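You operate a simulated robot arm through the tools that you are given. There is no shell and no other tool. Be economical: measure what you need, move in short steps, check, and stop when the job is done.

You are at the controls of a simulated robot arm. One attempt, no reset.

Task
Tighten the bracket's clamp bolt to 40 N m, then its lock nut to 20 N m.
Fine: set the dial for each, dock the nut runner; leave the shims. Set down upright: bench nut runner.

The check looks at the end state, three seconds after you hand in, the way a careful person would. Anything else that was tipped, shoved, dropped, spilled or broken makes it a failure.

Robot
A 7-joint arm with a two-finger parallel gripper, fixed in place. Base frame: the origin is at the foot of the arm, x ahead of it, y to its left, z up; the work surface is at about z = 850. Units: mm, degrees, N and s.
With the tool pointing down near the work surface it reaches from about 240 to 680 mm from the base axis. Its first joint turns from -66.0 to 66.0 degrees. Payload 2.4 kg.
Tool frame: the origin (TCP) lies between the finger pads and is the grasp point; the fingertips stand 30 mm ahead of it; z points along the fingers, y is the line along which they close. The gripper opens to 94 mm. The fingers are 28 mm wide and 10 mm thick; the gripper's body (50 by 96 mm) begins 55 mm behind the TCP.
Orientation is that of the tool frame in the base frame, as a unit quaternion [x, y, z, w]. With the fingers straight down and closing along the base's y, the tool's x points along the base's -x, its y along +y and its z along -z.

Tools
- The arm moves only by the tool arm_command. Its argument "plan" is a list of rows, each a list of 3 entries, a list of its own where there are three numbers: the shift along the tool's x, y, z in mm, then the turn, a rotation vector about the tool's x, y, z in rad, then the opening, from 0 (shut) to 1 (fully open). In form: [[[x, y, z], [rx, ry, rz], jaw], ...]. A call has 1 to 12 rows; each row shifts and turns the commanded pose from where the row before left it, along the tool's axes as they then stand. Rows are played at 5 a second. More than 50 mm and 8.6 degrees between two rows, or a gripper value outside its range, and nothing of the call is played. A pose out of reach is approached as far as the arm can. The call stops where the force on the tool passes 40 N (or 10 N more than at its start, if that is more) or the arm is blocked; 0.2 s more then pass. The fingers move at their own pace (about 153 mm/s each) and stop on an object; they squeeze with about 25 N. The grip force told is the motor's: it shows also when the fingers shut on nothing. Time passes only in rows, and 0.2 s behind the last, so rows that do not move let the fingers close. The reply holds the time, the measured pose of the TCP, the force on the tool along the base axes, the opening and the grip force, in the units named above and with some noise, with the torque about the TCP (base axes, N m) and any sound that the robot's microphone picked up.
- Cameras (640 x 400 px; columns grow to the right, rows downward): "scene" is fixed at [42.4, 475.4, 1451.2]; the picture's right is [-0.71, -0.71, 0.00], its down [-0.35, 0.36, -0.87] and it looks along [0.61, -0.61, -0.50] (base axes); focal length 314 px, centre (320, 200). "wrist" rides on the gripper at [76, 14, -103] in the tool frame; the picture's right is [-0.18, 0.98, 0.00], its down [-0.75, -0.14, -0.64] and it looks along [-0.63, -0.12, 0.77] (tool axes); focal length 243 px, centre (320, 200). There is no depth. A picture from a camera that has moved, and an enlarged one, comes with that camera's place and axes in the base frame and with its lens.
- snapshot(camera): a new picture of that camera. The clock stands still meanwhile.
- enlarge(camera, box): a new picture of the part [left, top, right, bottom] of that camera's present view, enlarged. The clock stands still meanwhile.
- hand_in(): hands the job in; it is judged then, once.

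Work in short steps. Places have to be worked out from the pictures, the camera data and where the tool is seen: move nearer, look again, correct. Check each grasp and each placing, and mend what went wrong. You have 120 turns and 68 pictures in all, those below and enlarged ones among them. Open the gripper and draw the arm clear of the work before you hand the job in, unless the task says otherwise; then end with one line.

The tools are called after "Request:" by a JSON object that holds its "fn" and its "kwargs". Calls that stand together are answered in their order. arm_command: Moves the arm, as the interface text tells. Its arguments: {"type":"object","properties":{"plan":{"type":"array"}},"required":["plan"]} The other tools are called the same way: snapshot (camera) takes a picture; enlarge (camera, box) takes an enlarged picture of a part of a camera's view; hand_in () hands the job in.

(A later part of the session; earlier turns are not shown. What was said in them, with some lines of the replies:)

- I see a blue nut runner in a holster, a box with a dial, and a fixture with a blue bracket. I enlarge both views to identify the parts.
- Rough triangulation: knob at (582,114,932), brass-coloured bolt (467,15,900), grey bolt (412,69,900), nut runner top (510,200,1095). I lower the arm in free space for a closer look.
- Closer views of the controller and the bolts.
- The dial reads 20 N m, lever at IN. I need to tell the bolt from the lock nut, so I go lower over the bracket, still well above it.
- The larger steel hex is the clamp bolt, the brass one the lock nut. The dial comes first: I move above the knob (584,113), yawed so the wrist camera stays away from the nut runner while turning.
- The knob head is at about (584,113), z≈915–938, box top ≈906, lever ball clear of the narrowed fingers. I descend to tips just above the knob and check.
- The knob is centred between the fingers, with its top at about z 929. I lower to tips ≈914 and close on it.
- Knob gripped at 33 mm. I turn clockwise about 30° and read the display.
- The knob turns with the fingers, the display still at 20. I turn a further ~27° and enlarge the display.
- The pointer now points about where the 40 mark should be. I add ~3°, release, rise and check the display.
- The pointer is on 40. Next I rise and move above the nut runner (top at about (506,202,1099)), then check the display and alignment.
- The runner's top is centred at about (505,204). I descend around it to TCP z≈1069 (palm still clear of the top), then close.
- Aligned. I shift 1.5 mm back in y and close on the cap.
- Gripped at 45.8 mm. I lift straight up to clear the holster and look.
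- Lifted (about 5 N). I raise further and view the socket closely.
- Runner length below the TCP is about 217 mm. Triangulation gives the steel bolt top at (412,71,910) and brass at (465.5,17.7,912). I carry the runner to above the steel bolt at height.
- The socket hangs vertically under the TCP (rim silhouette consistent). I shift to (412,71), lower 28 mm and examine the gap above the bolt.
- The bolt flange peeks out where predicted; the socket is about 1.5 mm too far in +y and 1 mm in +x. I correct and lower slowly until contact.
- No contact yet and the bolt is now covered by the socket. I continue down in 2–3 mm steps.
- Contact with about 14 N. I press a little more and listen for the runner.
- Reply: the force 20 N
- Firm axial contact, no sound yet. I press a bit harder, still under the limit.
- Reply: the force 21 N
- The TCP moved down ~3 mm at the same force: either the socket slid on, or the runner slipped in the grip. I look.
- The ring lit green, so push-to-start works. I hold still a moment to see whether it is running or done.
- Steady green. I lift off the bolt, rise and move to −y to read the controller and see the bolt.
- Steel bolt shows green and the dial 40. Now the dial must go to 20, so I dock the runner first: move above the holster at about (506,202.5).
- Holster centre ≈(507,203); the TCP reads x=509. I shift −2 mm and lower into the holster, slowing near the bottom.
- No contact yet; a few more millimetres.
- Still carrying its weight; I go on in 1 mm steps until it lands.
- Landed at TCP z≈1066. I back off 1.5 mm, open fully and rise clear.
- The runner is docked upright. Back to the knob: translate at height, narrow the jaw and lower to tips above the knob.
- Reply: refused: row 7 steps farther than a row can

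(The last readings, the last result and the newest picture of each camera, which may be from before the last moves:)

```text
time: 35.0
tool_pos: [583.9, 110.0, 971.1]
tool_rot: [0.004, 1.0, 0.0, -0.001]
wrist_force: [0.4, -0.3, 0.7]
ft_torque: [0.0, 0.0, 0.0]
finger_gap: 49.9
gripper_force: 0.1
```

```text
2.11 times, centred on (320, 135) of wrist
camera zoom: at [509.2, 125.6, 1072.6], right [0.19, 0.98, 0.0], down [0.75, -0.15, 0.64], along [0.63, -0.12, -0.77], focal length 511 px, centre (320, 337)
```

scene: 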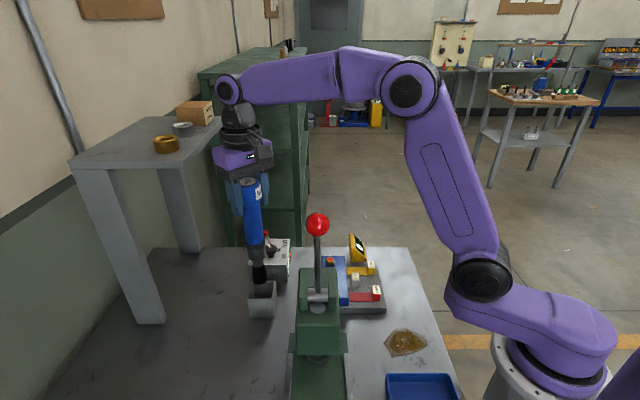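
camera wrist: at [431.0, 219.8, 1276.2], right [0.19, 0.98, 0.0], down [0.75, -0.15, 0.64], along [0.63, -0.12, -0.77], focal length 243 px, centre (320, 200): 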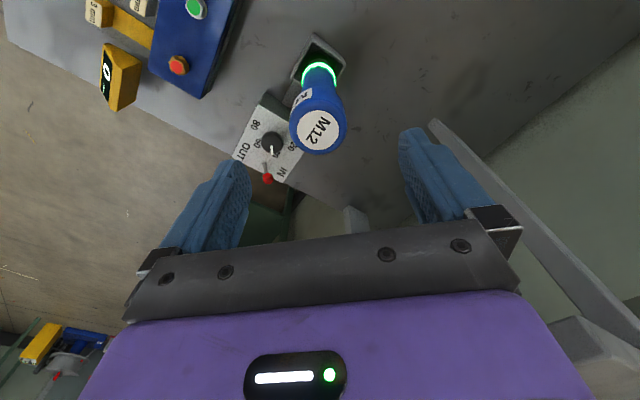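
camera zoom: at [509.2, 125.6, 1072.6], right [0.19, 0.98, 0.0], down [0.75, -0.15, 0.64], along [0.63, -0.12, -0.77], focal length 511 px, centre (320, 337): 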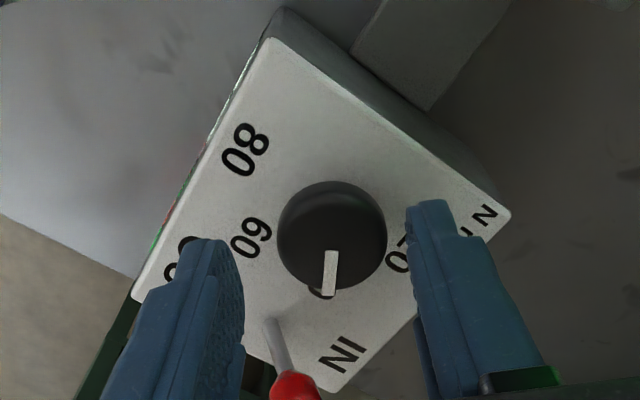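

The knob sits ~3 mm toward +y; I correct, lower, grip and turn counter-clockwise about 60°.

Request:
{"fn": "arm_command", "kwargs": {"plan": [[[-0.5, 3, 12], [0, 0, 0], 0.53], [[0, 0, 13], [0, 0, 0], 0.53], [[0, 0, 0], [0, 0, 0], 0.2], [[0, 0, 0], [0, 0, 0], 0.2], [[0, 0, 0], [0, 0, -0.13], 0.2], [[0, 0, 0], [0, 0, -0.13], 0.2], [[0, 0, 0], [0, 0, -0.13], 0.2], [[0, 0, 0], [0, 0, -0.13], 0.2], [[0, 0, 0], [0, 0, -0.13], 0.2], [[0, 0, 0], [0, 0, -0.13], 0.2], [[0, 0, 0], [0, 0, -0.13], 0.2], [[0, 0, 0], [0, 0, -0.13], 0.2]]}}

Request:
{"fn": "snapshot", "kwargs": {"camera": "wrist"}}

```text
time: 37.6
tool_pos: [584.5, 114.0, 947.0]
tool_rot: [-0.496, 0.869, 0.0, 0.001]
wrist_force: [2.6, -6.9, -4.2]
ft_torque: [0.38, -0.38, -0.05]
finger_gap: 33.2
gripper_force: 45.1
```

```text
26 pictures are left
camera wrist: at [534.9, 55.9, 1047.7], right [-0.75, 0.66, 0.0], down [0.51, 0.58, 0.64], along [0.42, 0.48, -0.77], focal length 243 px, centre (320, 200)
```

wrist: 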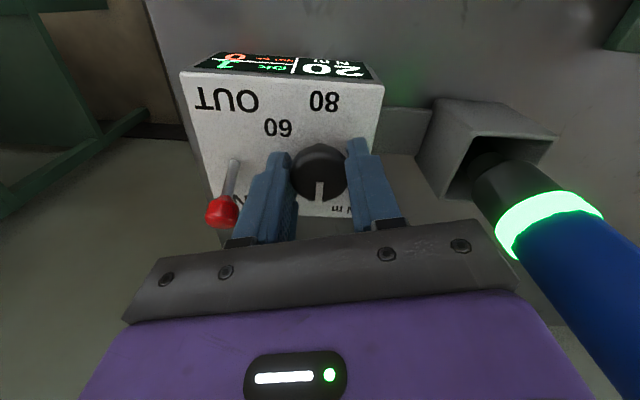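

Display shows 20 N m, OK count 1, NOT OK 0. I release and rise straight up.

Request:
{"fn": "arm_command", "kwargs": {"plan": [[[0, 0, 0], [0, 0, 0], 0.53], [[0, 0, 0], [0, 0, 0], 0.53], [[0, 0, -30], [0, 0, 0], 0.53], [[0, 0, -48], [0, 0, 0], 0.53], [[0, 0, -48], [0, 0, 0], 0.53], [[0, 0, -48], [0, 0, 0], 0.53], [[0, 0, -48], [0, 0, 0], 0.53]]}}

Request:
{"fn": "arm_command", "kwargs": {"plan": [[[0, 0, 0], [0, 0, 0.13], 1], [[0, 0, 0], [0, 0, 0.13], 1], [[0, 0, 0], [0, 0, 0.13], 1], [[0, 0, 0], [0, 0, 0.13], 1], [[0, 0, 0], [0, 0, 0.13], 1], [[0, 0, 0], [0, 0, 0.13], 1], [[0, 0, 0], [0, 0, 0.13], 1], [[0, 0, 0], [0, 0, 0.13], 1], [[26, 30, 0], [0, 0, 0], 1], [[26, 30, 0], [0, 0, 0], 1], [[26, 30, 0], [0, 0, 0], 1]]}}

Request:
{"fn": "snapshot", "kwargs": {"camera": "wrist"}}

```text
time: 39.2
tool_pos: [585.3, 114.1, 1168.3]
tool_rot: [-0.493, 0.87, 0.0, -0.001]
wrist_force: [-0.1, -0.9, -0.1]
ft_torque: [0.02, -0.01, 0.0]
finger_gap: 49.6
gripper_force: 0.1
```

```text
time: 41.6
tool_pos: [505.8, 204.1, 1170.1]
tool_rot: [0.005, 1.0, 0.0, 0.0]
wrist_force: [-0.1, -0.5, 0.1]
ft_torque: [-0.01, -0.01, 0.03]
finger_gap: 94.0
gripper_force: 0.1
```

```text
25 pictures are left
camera wrist: at [431.9, 219.1, 1270.5], right [0.19, 0.98, 0.0], down [0.75, -0.15, 0.64], along [0.63, -0.12, -0.77], focal length 243 px, centre (320, 200)
```

wrist: 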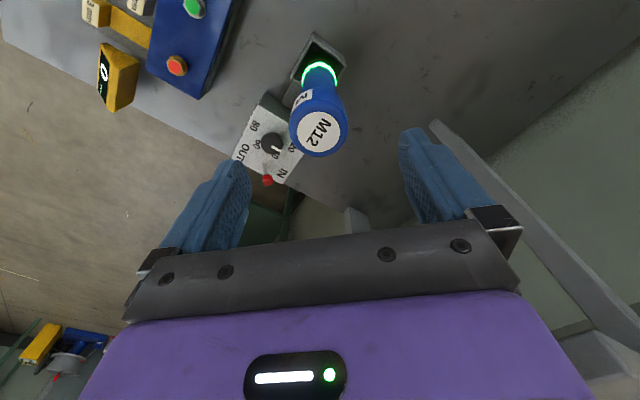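

Aligned as before. I descend around the cap to z≈1067 and grip.

Request:
{"fn": "arm_command", "kwargs": {"plan": [[[-1, -0.5, 35], [0, 0, 0], 1], [[0, 0, 35], [0, 0, 0], 1], [[0, 0, 33], [0, 0, 0], 1], [[0, 0, 0], [0, 0, 0], 0.6], [[0, 0, 0], [0, 0, 0], 0.3], [[0, 0, 0], [0, 0, 0], 0.3], [[0, 0, 0], [0, 0, 0], 0.3]]}}

```text
time: 43.2
tool_pos: [506.7, 201.3, 1068.4]
tool_rot: [0.004, 1.0, 0.0, -0.001]
wrist_force: [1.1, 0.7, -0.2]
ft_torque: [0.1, -0.05, -0.01]
finger_gap: 45.6
gripper_force: 25.5
```

Gripped. I lift out, carry at height to above the brass nut (465.5,17.5) and stop ~25 mm above.

Request:
{"fn": "arm_command", "kwargs": {"plan": [[[0, 0, -10], [0, 0, 0], 0.3], [[0, 0, -40], [0, 0, 0], 0.3], [[0, 0, -48], [0, 0, 0], 0.3], [[0, 0, -48], [0, 0, 0], 0.3], [[8.2, -36.8, 0], [0, 0, 0], 0.3], [[8.2, -36.8, 0], [0, 0, 0], 0.3], [[8.2, -36.8, 0], [0, 0, 0], 0.3], [[8.2, -36.8, 0], [0, 0, 0], 0.3], [[8.2, -36.8, 0], [0, 0, 0], 0.3], [[0, 0, 35], [0, 0, 0], 0.3], [[0, 0, 33], [0, 0, 0], 0.3], [[0, 0, 0], [0, 0, 0], 0.3]]}}

Request:
{"fn": "enlarge", "kwargs": {"camera": "wrist", "box": [250, 20, 390, 130]}}

Request:
{"fn": "enlarge", "kwargs": {"camera": "scene", "box": [220, 140, 400, 320]}}

```text
time: 45.8
tool_pos: [466.3, 20.5, 1142.6]
tool_rot: [0.004, 1.0, 0.001, 0.0]
wrist_force: [-1.1, 0.6, -4.6]
ft_torque: [-0.02, -0.03, 0.03]
finger_gap: 45.7
gripper_force: 24.9
```

```text
3.64 times, centred on (320, 75) of wrist
camera zoom: at [392.0, 35.4, 1243.6], right [0.19, 0.98, 0.0], down [0.75, -0.15, 0.64], along [0.63, -0.12, -0.77], focal length 882 px, centre (320, 654)
```

zoom: 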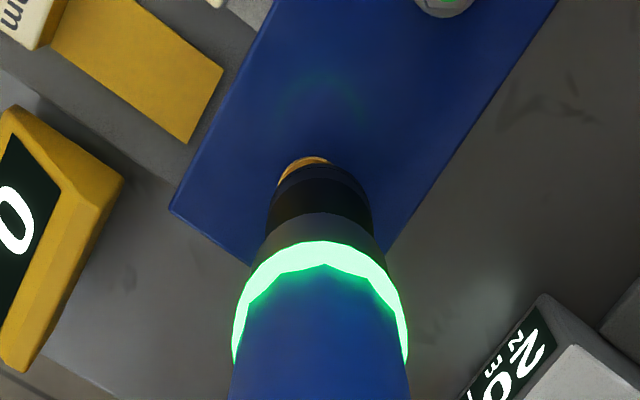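

```text
2.22 times, centred on (310, 230) of scene
camera zoom: at [42.5, 475.4, 1451.2], right [-0.71, -0.71, 0.0], down [-0.35, 0.36, -0.87], along [0.61, -0.61, -0.5], focal length 698 px, centre (342, 133)
```

zoom: 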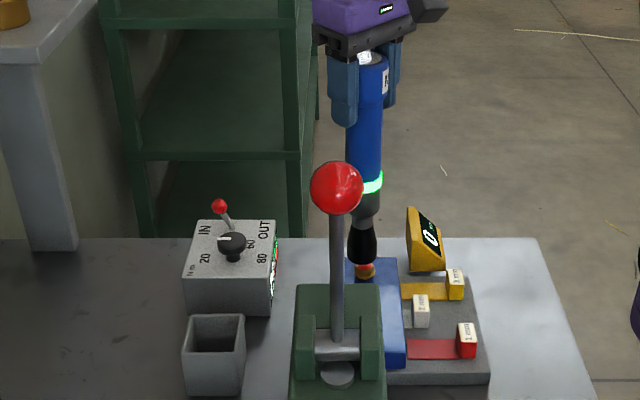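

The nut's flange peeks out slightly left; shift (−0.8, −2.8) mm and lower in small steps.

Request:
{"fn": "arm_command", "kwargs": {"plan": [[[0.8, -2.8, 5], [0, 0, 0], 0.3], [[0, 0, 6], [0, 0, 0], 0.3], [[0, 0, 3], [0, 0, 0], 0.3], [[0, 0, 3], [0, 0, 0], 0.3], [[0, 0, 2], [0, 0, 0], 0.3], [[0, 0, 0], [0, 0, 0], 0.3]]}}

Request:
{"fn": "enlarge", "kwargs": {"camera": "wrist", "box": [250, 10, 390, 120]}}

```text
time: 47.2
tool_pos: [464.6, 18.2, 1125.3]
tool_rot: [0.003, 1.0, 0.0, 0.001]
wrist_force: [0.1, 0.5, -5.0]
ft_torque: [-0.01, -0.01, -0.01]
finger_gap: 45.4
gripper_force: 25.2
```

```text
3.64 times, centred on (320, 65) of wrist
camera zoom: at [389.8, 33.5, 1225.6], right [0.19, 0.98, 0.0], down [0.75, -0.15, 0.64], along [0.63, -0.12, -0.77], focal length 882 px, centre (320, 691)
```

zoom: 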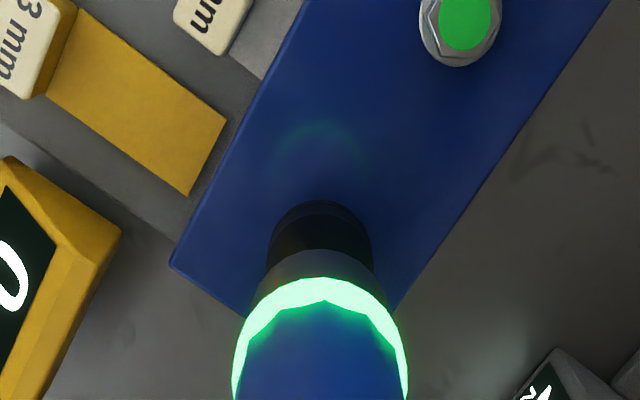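

The socket covers the nut without contact. Continuing down until contact.

Request:
{"fn": "arm_command", "kwargs": {"plan": [[[0, 0, 3], [0, 0, 0], 0.3], [[0, 0, 3], [0, 0, 0], 0.3], [[0, 0, 2], [0, 0, 0], 0.3], [[0, 0, 1], [0, 0, 0], 0.3], [[0, 0, 0], [0, 0, 0], 0.3]]}}

```text
time: 48.4
tool_pos: [465.1, 19.5, 1116.4]
tool_rot: [0.003, 1.0, 0.0, 0.0]
wrist_force: [3.3, 0.5, 7.1]
ft_torque: [-0.14, -0.69, 0.01]
finger_gap: 46.0
gripper_force: 25.1
```

Contact, with the same signature as on the steel bolt. I press gently further.

Request:
{"fn": "arm_command", "kwargs": {"plan": [[[0, 0, 1.5], [0, 0, 0], 0.3], [[0, 0, 1], [0, 0, 0], 0.3], [[0, 0, 1], [0, 0, 0], 0.3], [[0, 0, 0], [0, 0, 0], 0.3], [[0, 0, 0], [0, 0, 0], 0.3]]}}

Request:
{"fn": "enlarge", "kwargs": {"camera": "wrist", "box": [250, 0, 390, 110]}}

```text
time: 49.6
tool_pos: [464.5, 16.7, 1113.3]
tool_rot: [0.003, 1.0, 0.0, 0.001]
wrist_force: [0.2, 2.2, 21.9]
ft_torque: [0.46, 0.0, -0.03]
finger_gap: 45.4
gripper_force: 24.9
```

```text
3.64 times, centred on (320, 55) of wrist
camera zoom: at [390.1, 33.1, 1214.0], right [0.19, 0.98, 0.0], down [0.75, -0.15, 0.64], along [0.63, -0.12, -0.77], focal length 882 px, centre (320, 727)
```

zoom: 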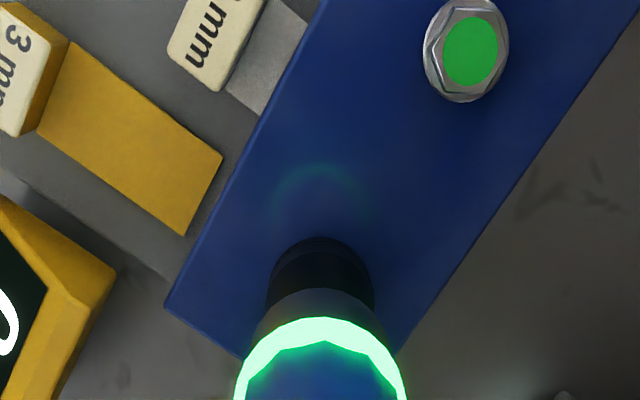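

Same force and depth as before. I hold a second, then lift and move to where the nut and display can be read.

Request:
{"fn": "arm_command", "kwargs": {"plan": [[[0, 0, 0], [0, 0, 0], 0.3], [[0, 0, 0], [0, 0, 0], 0.3], [[0, 0, 0], [0, 0, 0], 0.3], [[0, 0, 0], [0, 0, 0], 0.3], [[0, 0, -3], [0, 0, 0], 0.3], [[0, 0, -10], [0, 0, 0], 0.3], [[0, 0, -35], [0, 0, 0], 0.3], [[0, 0, -45], [0, 0, 0], 0.3], [[0, 0, -45], [0, 0, 0], 0.3], [[18, -25, 0], [0, 0, 0], 0.3], [[18, -25, 0], [0, 0, 0], 0.3], [[0, 0, 0], [0, 0, 0], 0.3]]}}

Request:
{"fn": "enlarge", "kwargs": {"camera": "wrist", "box": [270, 15, 450, 180]}}

```text
time: 52.2
tool_pos: [426.1, -31.2, 1249.6]
tool_rot: [0.004, 1.0, 0.0, -0.001]
wrist_force: [0.0, 0.0, -6.0]
ft_torque: [0.03, 0.04, -0.04]
finger_gap: 45.5
gripper_force: 25.1
```

```text
2.42 times, centred on (360, 98) of wrist
camera zoom: at [351.5, -16.4, 1350.3], right [0.19, 0.98, 0.0], down [0.75, -0.15, 0.64], along [0.63, -0.12, -0.77], focal length 588 px, centre (223, 448)
```

zoom: 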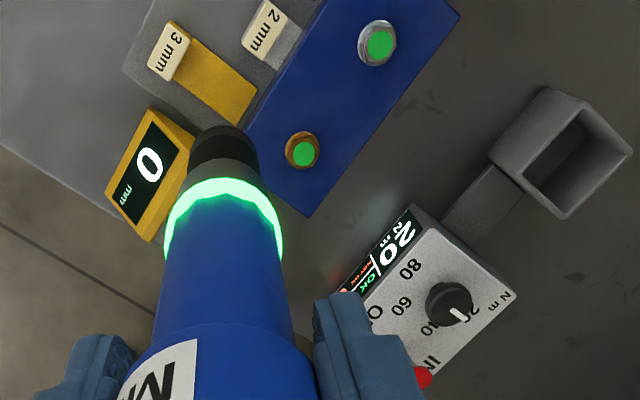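

Both fasteners are green. Now I dock the runner again: back above the holster at (507,203), then down partway.

Request:
{"fn": "arm_command", "kwargs": {"plan": [[[-13.4, 39, 0], [0, 0, 0], 0.3], [[-13.4, 39, 0], [0, 0, 0], 0.3], [[-13.4, 39, 0], [0, 0, 0], 0.3], [[-13.4, 39, 0], [0, 0, 0], 0.3], [[-13.4, 39, 0], [0, 0, 0], 0.3], [[-13.4, 39, 0], [0, 0, 0], 0.3], [[0, 0, 40], [0, 0, 0], 0.3], [[0, 0, 38], [0, 0, 0], 0.3], [[0, 0, 0], [0, 0, 0], 0.3]]}}

Request:
{"fn": "enlarge", "kwargs": {"camera": "wrist", "box": [240, 10, 400, 130]}}

```text
time: 54.2
tool_pos: [510.9, 199.7, 1173.4]
tool_rot: [0.003, 1.0, 0.001, 0.0]
wrist_force: [0.5, -0.1, -4.7]
ft_torque: [-0.05, -0.01, -0.01]
finger_gap: 45.9
gripper_force: 25.1
```

```text
3.33 times, centred on (320, 70) of wrist
camera zoom: at [436.0, 216.0, 1273.7], right [0.19, 0.98, 0.0], down [0.75, -0.15, 0.64], along [0.63, -0.12, -0.77], focal length 809 px, centre (320, 633)
```

zoom: 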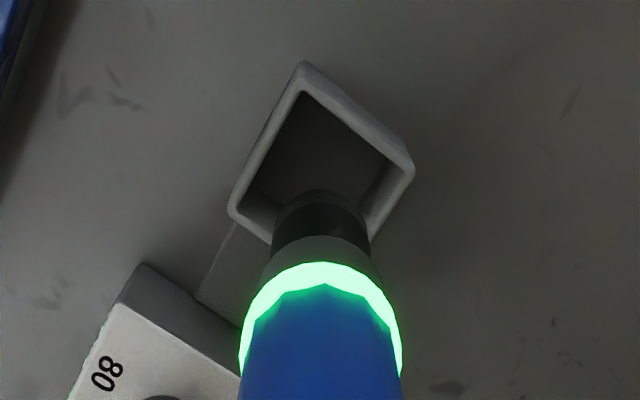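

The offset from the earlier good view is about −1.7/+2.3 mm, so I shift (−3.5 x, +2.5 y) and lower into the holster.

Request:
{"fn": "arm_command", "kwargs": {"plan": [[[3.5, 2.5, 18], [0, 0, 0], 0.3], [[0, 0, 20], [0, 0, 0], 0.3], [[0, 0, 20], [0, 0, 0], 0.3], [[0, 0, 20], [0, 0, 0], 0.3], [[0, 0, 18], [0, 0, 0], 0.3], [[0, 0, 5], [0, 0, 0], 0.3], [[0, 0, 0], [0, 0, 0], 0.3]]}}

```text
time: 55.8
tool_pos: [505.8, 204.5, 1071.4]
tool_rot: [0.003, 1.0, -0.001, 0.0]
wrist_force: [0.3, 0.0, -5.1]
ft_torque: [-0.01, 0.0, 0.02]
finger_gap: 45.8
gripper_force: 25.3
```

Request:
{"fn": "arm_command", "kwargs": {"plan": [[[0, 0, 1.5], [0, 0, 0], 0.3], [[0, 0, 1.5], [0, 0, 0], 0.3], [[0, 0, 1], [0, 0, 0], 0.3], [[0, 0, 0], [0, 0, 0], 0.3]]}}

```text
time: 56.8
tool_pos: [506.9, 203.9, 1067.4]
tool_rot: [0.004, 1.0, 0.0, 0.0]
wrist_force: [-0.2, 0.1, -4.8]
ft_torque: [0.01, -0.02, 0.0]
finger_gap: 45.9
gripper_force: 25.0
```

Not landed yet; 1 mm steps.

Request:
{"fn": "arm_command", "kwargs": {"plan": [[[0, 0, 1], [0, 0, 0], 0.3], [[0, 0, 1], [0, 0, 0], 0.3], [[0, 0, 0], [0, 0, 0], 0.3]]}}

```text
time: 57.6
tool_pos: [507.4, 203.4, 1064.4]
tool_rot: [0.004, 1.0, 0.0, 0.0]
wrist_force: [0.2, -0.5, -5.2]
ft_torque: [0.01, 0.0, -0.01]
finger_gap: 45.9
gripper_force: 25.0
```

Request:
{"fn": "arm_command", "kwargs": {"plan": [[[0, 0, 1], [0, 0, 0], 0.3], [[0, 0, 0.7], [0, 0, 0], 0.3], [[0, 0, 0], [0, 0, 0], 0.3]]}}

```text
time: 58.4
tool_pos: [506.8, 202.7, 1065.7]
tool_rot: [0.004, 1.0, 0.0, 0.001]
wrist_force: [-0.6, -1.3, 4.7]
ft_torque: [-0.26, 0.22, 0.0]
finger_gap: 45.7
gripper_force: 25.3
```

Landed (force now +5 N). I open, rise straight up and check.

Request:
{"fn": "arm_command", "kwargs": {"plan": [[[0, 0, 0], [0, 0, 0], 0.6], [[0, 0, 0], [0, 0, 0], 1], [[0, 0, 0], [0, 0, 0], 1], [[0, 0, -30], [0, 0, 0], 1], [[0, 0, -40], [0, 0, 0], 1], [[0, 0, -45], [0, 0, 0], 1], [[0, 0, -45], [0, 0, 0], 1], [[0, 0, -45], [0, 0, 0], 1], [[0, -25, -20], [0, 0, 0], 1], [[0, -25, -20], [0, 0, 0], 1]]}}

Request:
{"fn": "snapshot", "kwargs": {"camera": "scene"}}

Request:
{"fn": "enlarge", "kwargs": {"camera": "wrist", "box": [160, 0, 420, 190]}}

```text
time: 60.6
tool_pos: [499.6, 150.8, 1307.6]
tool_rot: [0.004, 1.0, 0.0, 0.0]
wrist_force: [0.1, -0.6, -0.9]
ft_torque: [0.01, 0.01, -0.02]
finger_gap: 94.4
gripper_force: 0.1
out of reach, approached as far as the arm can: row 10
```

```text
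18 pictures are left
```

scene: 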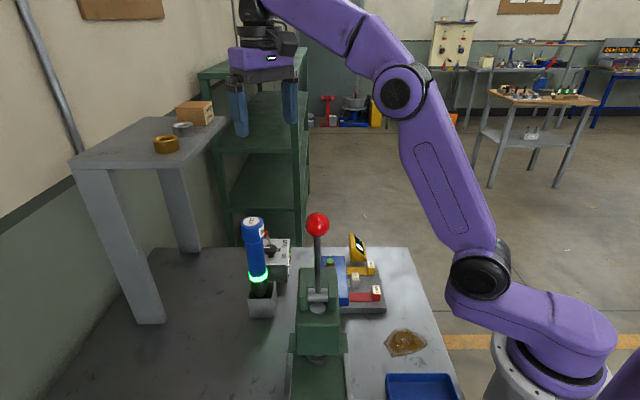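

```text
2.11 times, centred on (290, 95) of wrist
camera zoom: at [424.7, 166.3, 1408.8], right [0.19, 0.98, 0.0], down [0.75, -0.15, 0.64], along [0.63, -0.12, -0.77], focal length 511 px, centre (383, 421)
```

zoom: 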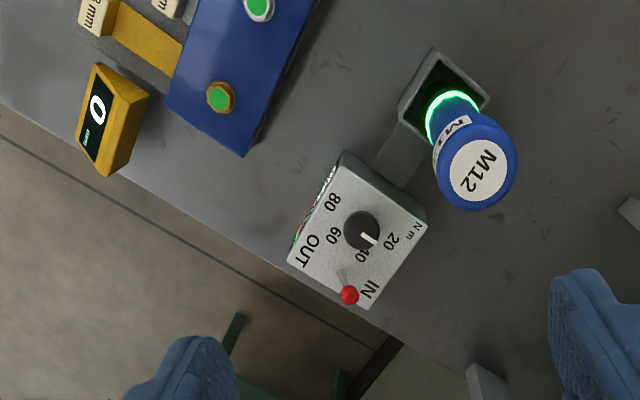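

The runner is docked upright, both fasteners are green, the shims are untouched and the arm is clear with the gripper open. I hand in.

Request:
{"fn": "hand_in", "kwargs": {}}

```text
The job is handed in.
```

I tightened the steel clamp bolt with the dial at 40 N m, then the brass lock nut with it at 20 N m. Both now show green, the nut runner is docked upright, and I did not touch the shims. Neither part was labelled, so I picked the clamp bolt and lock nut by their look.
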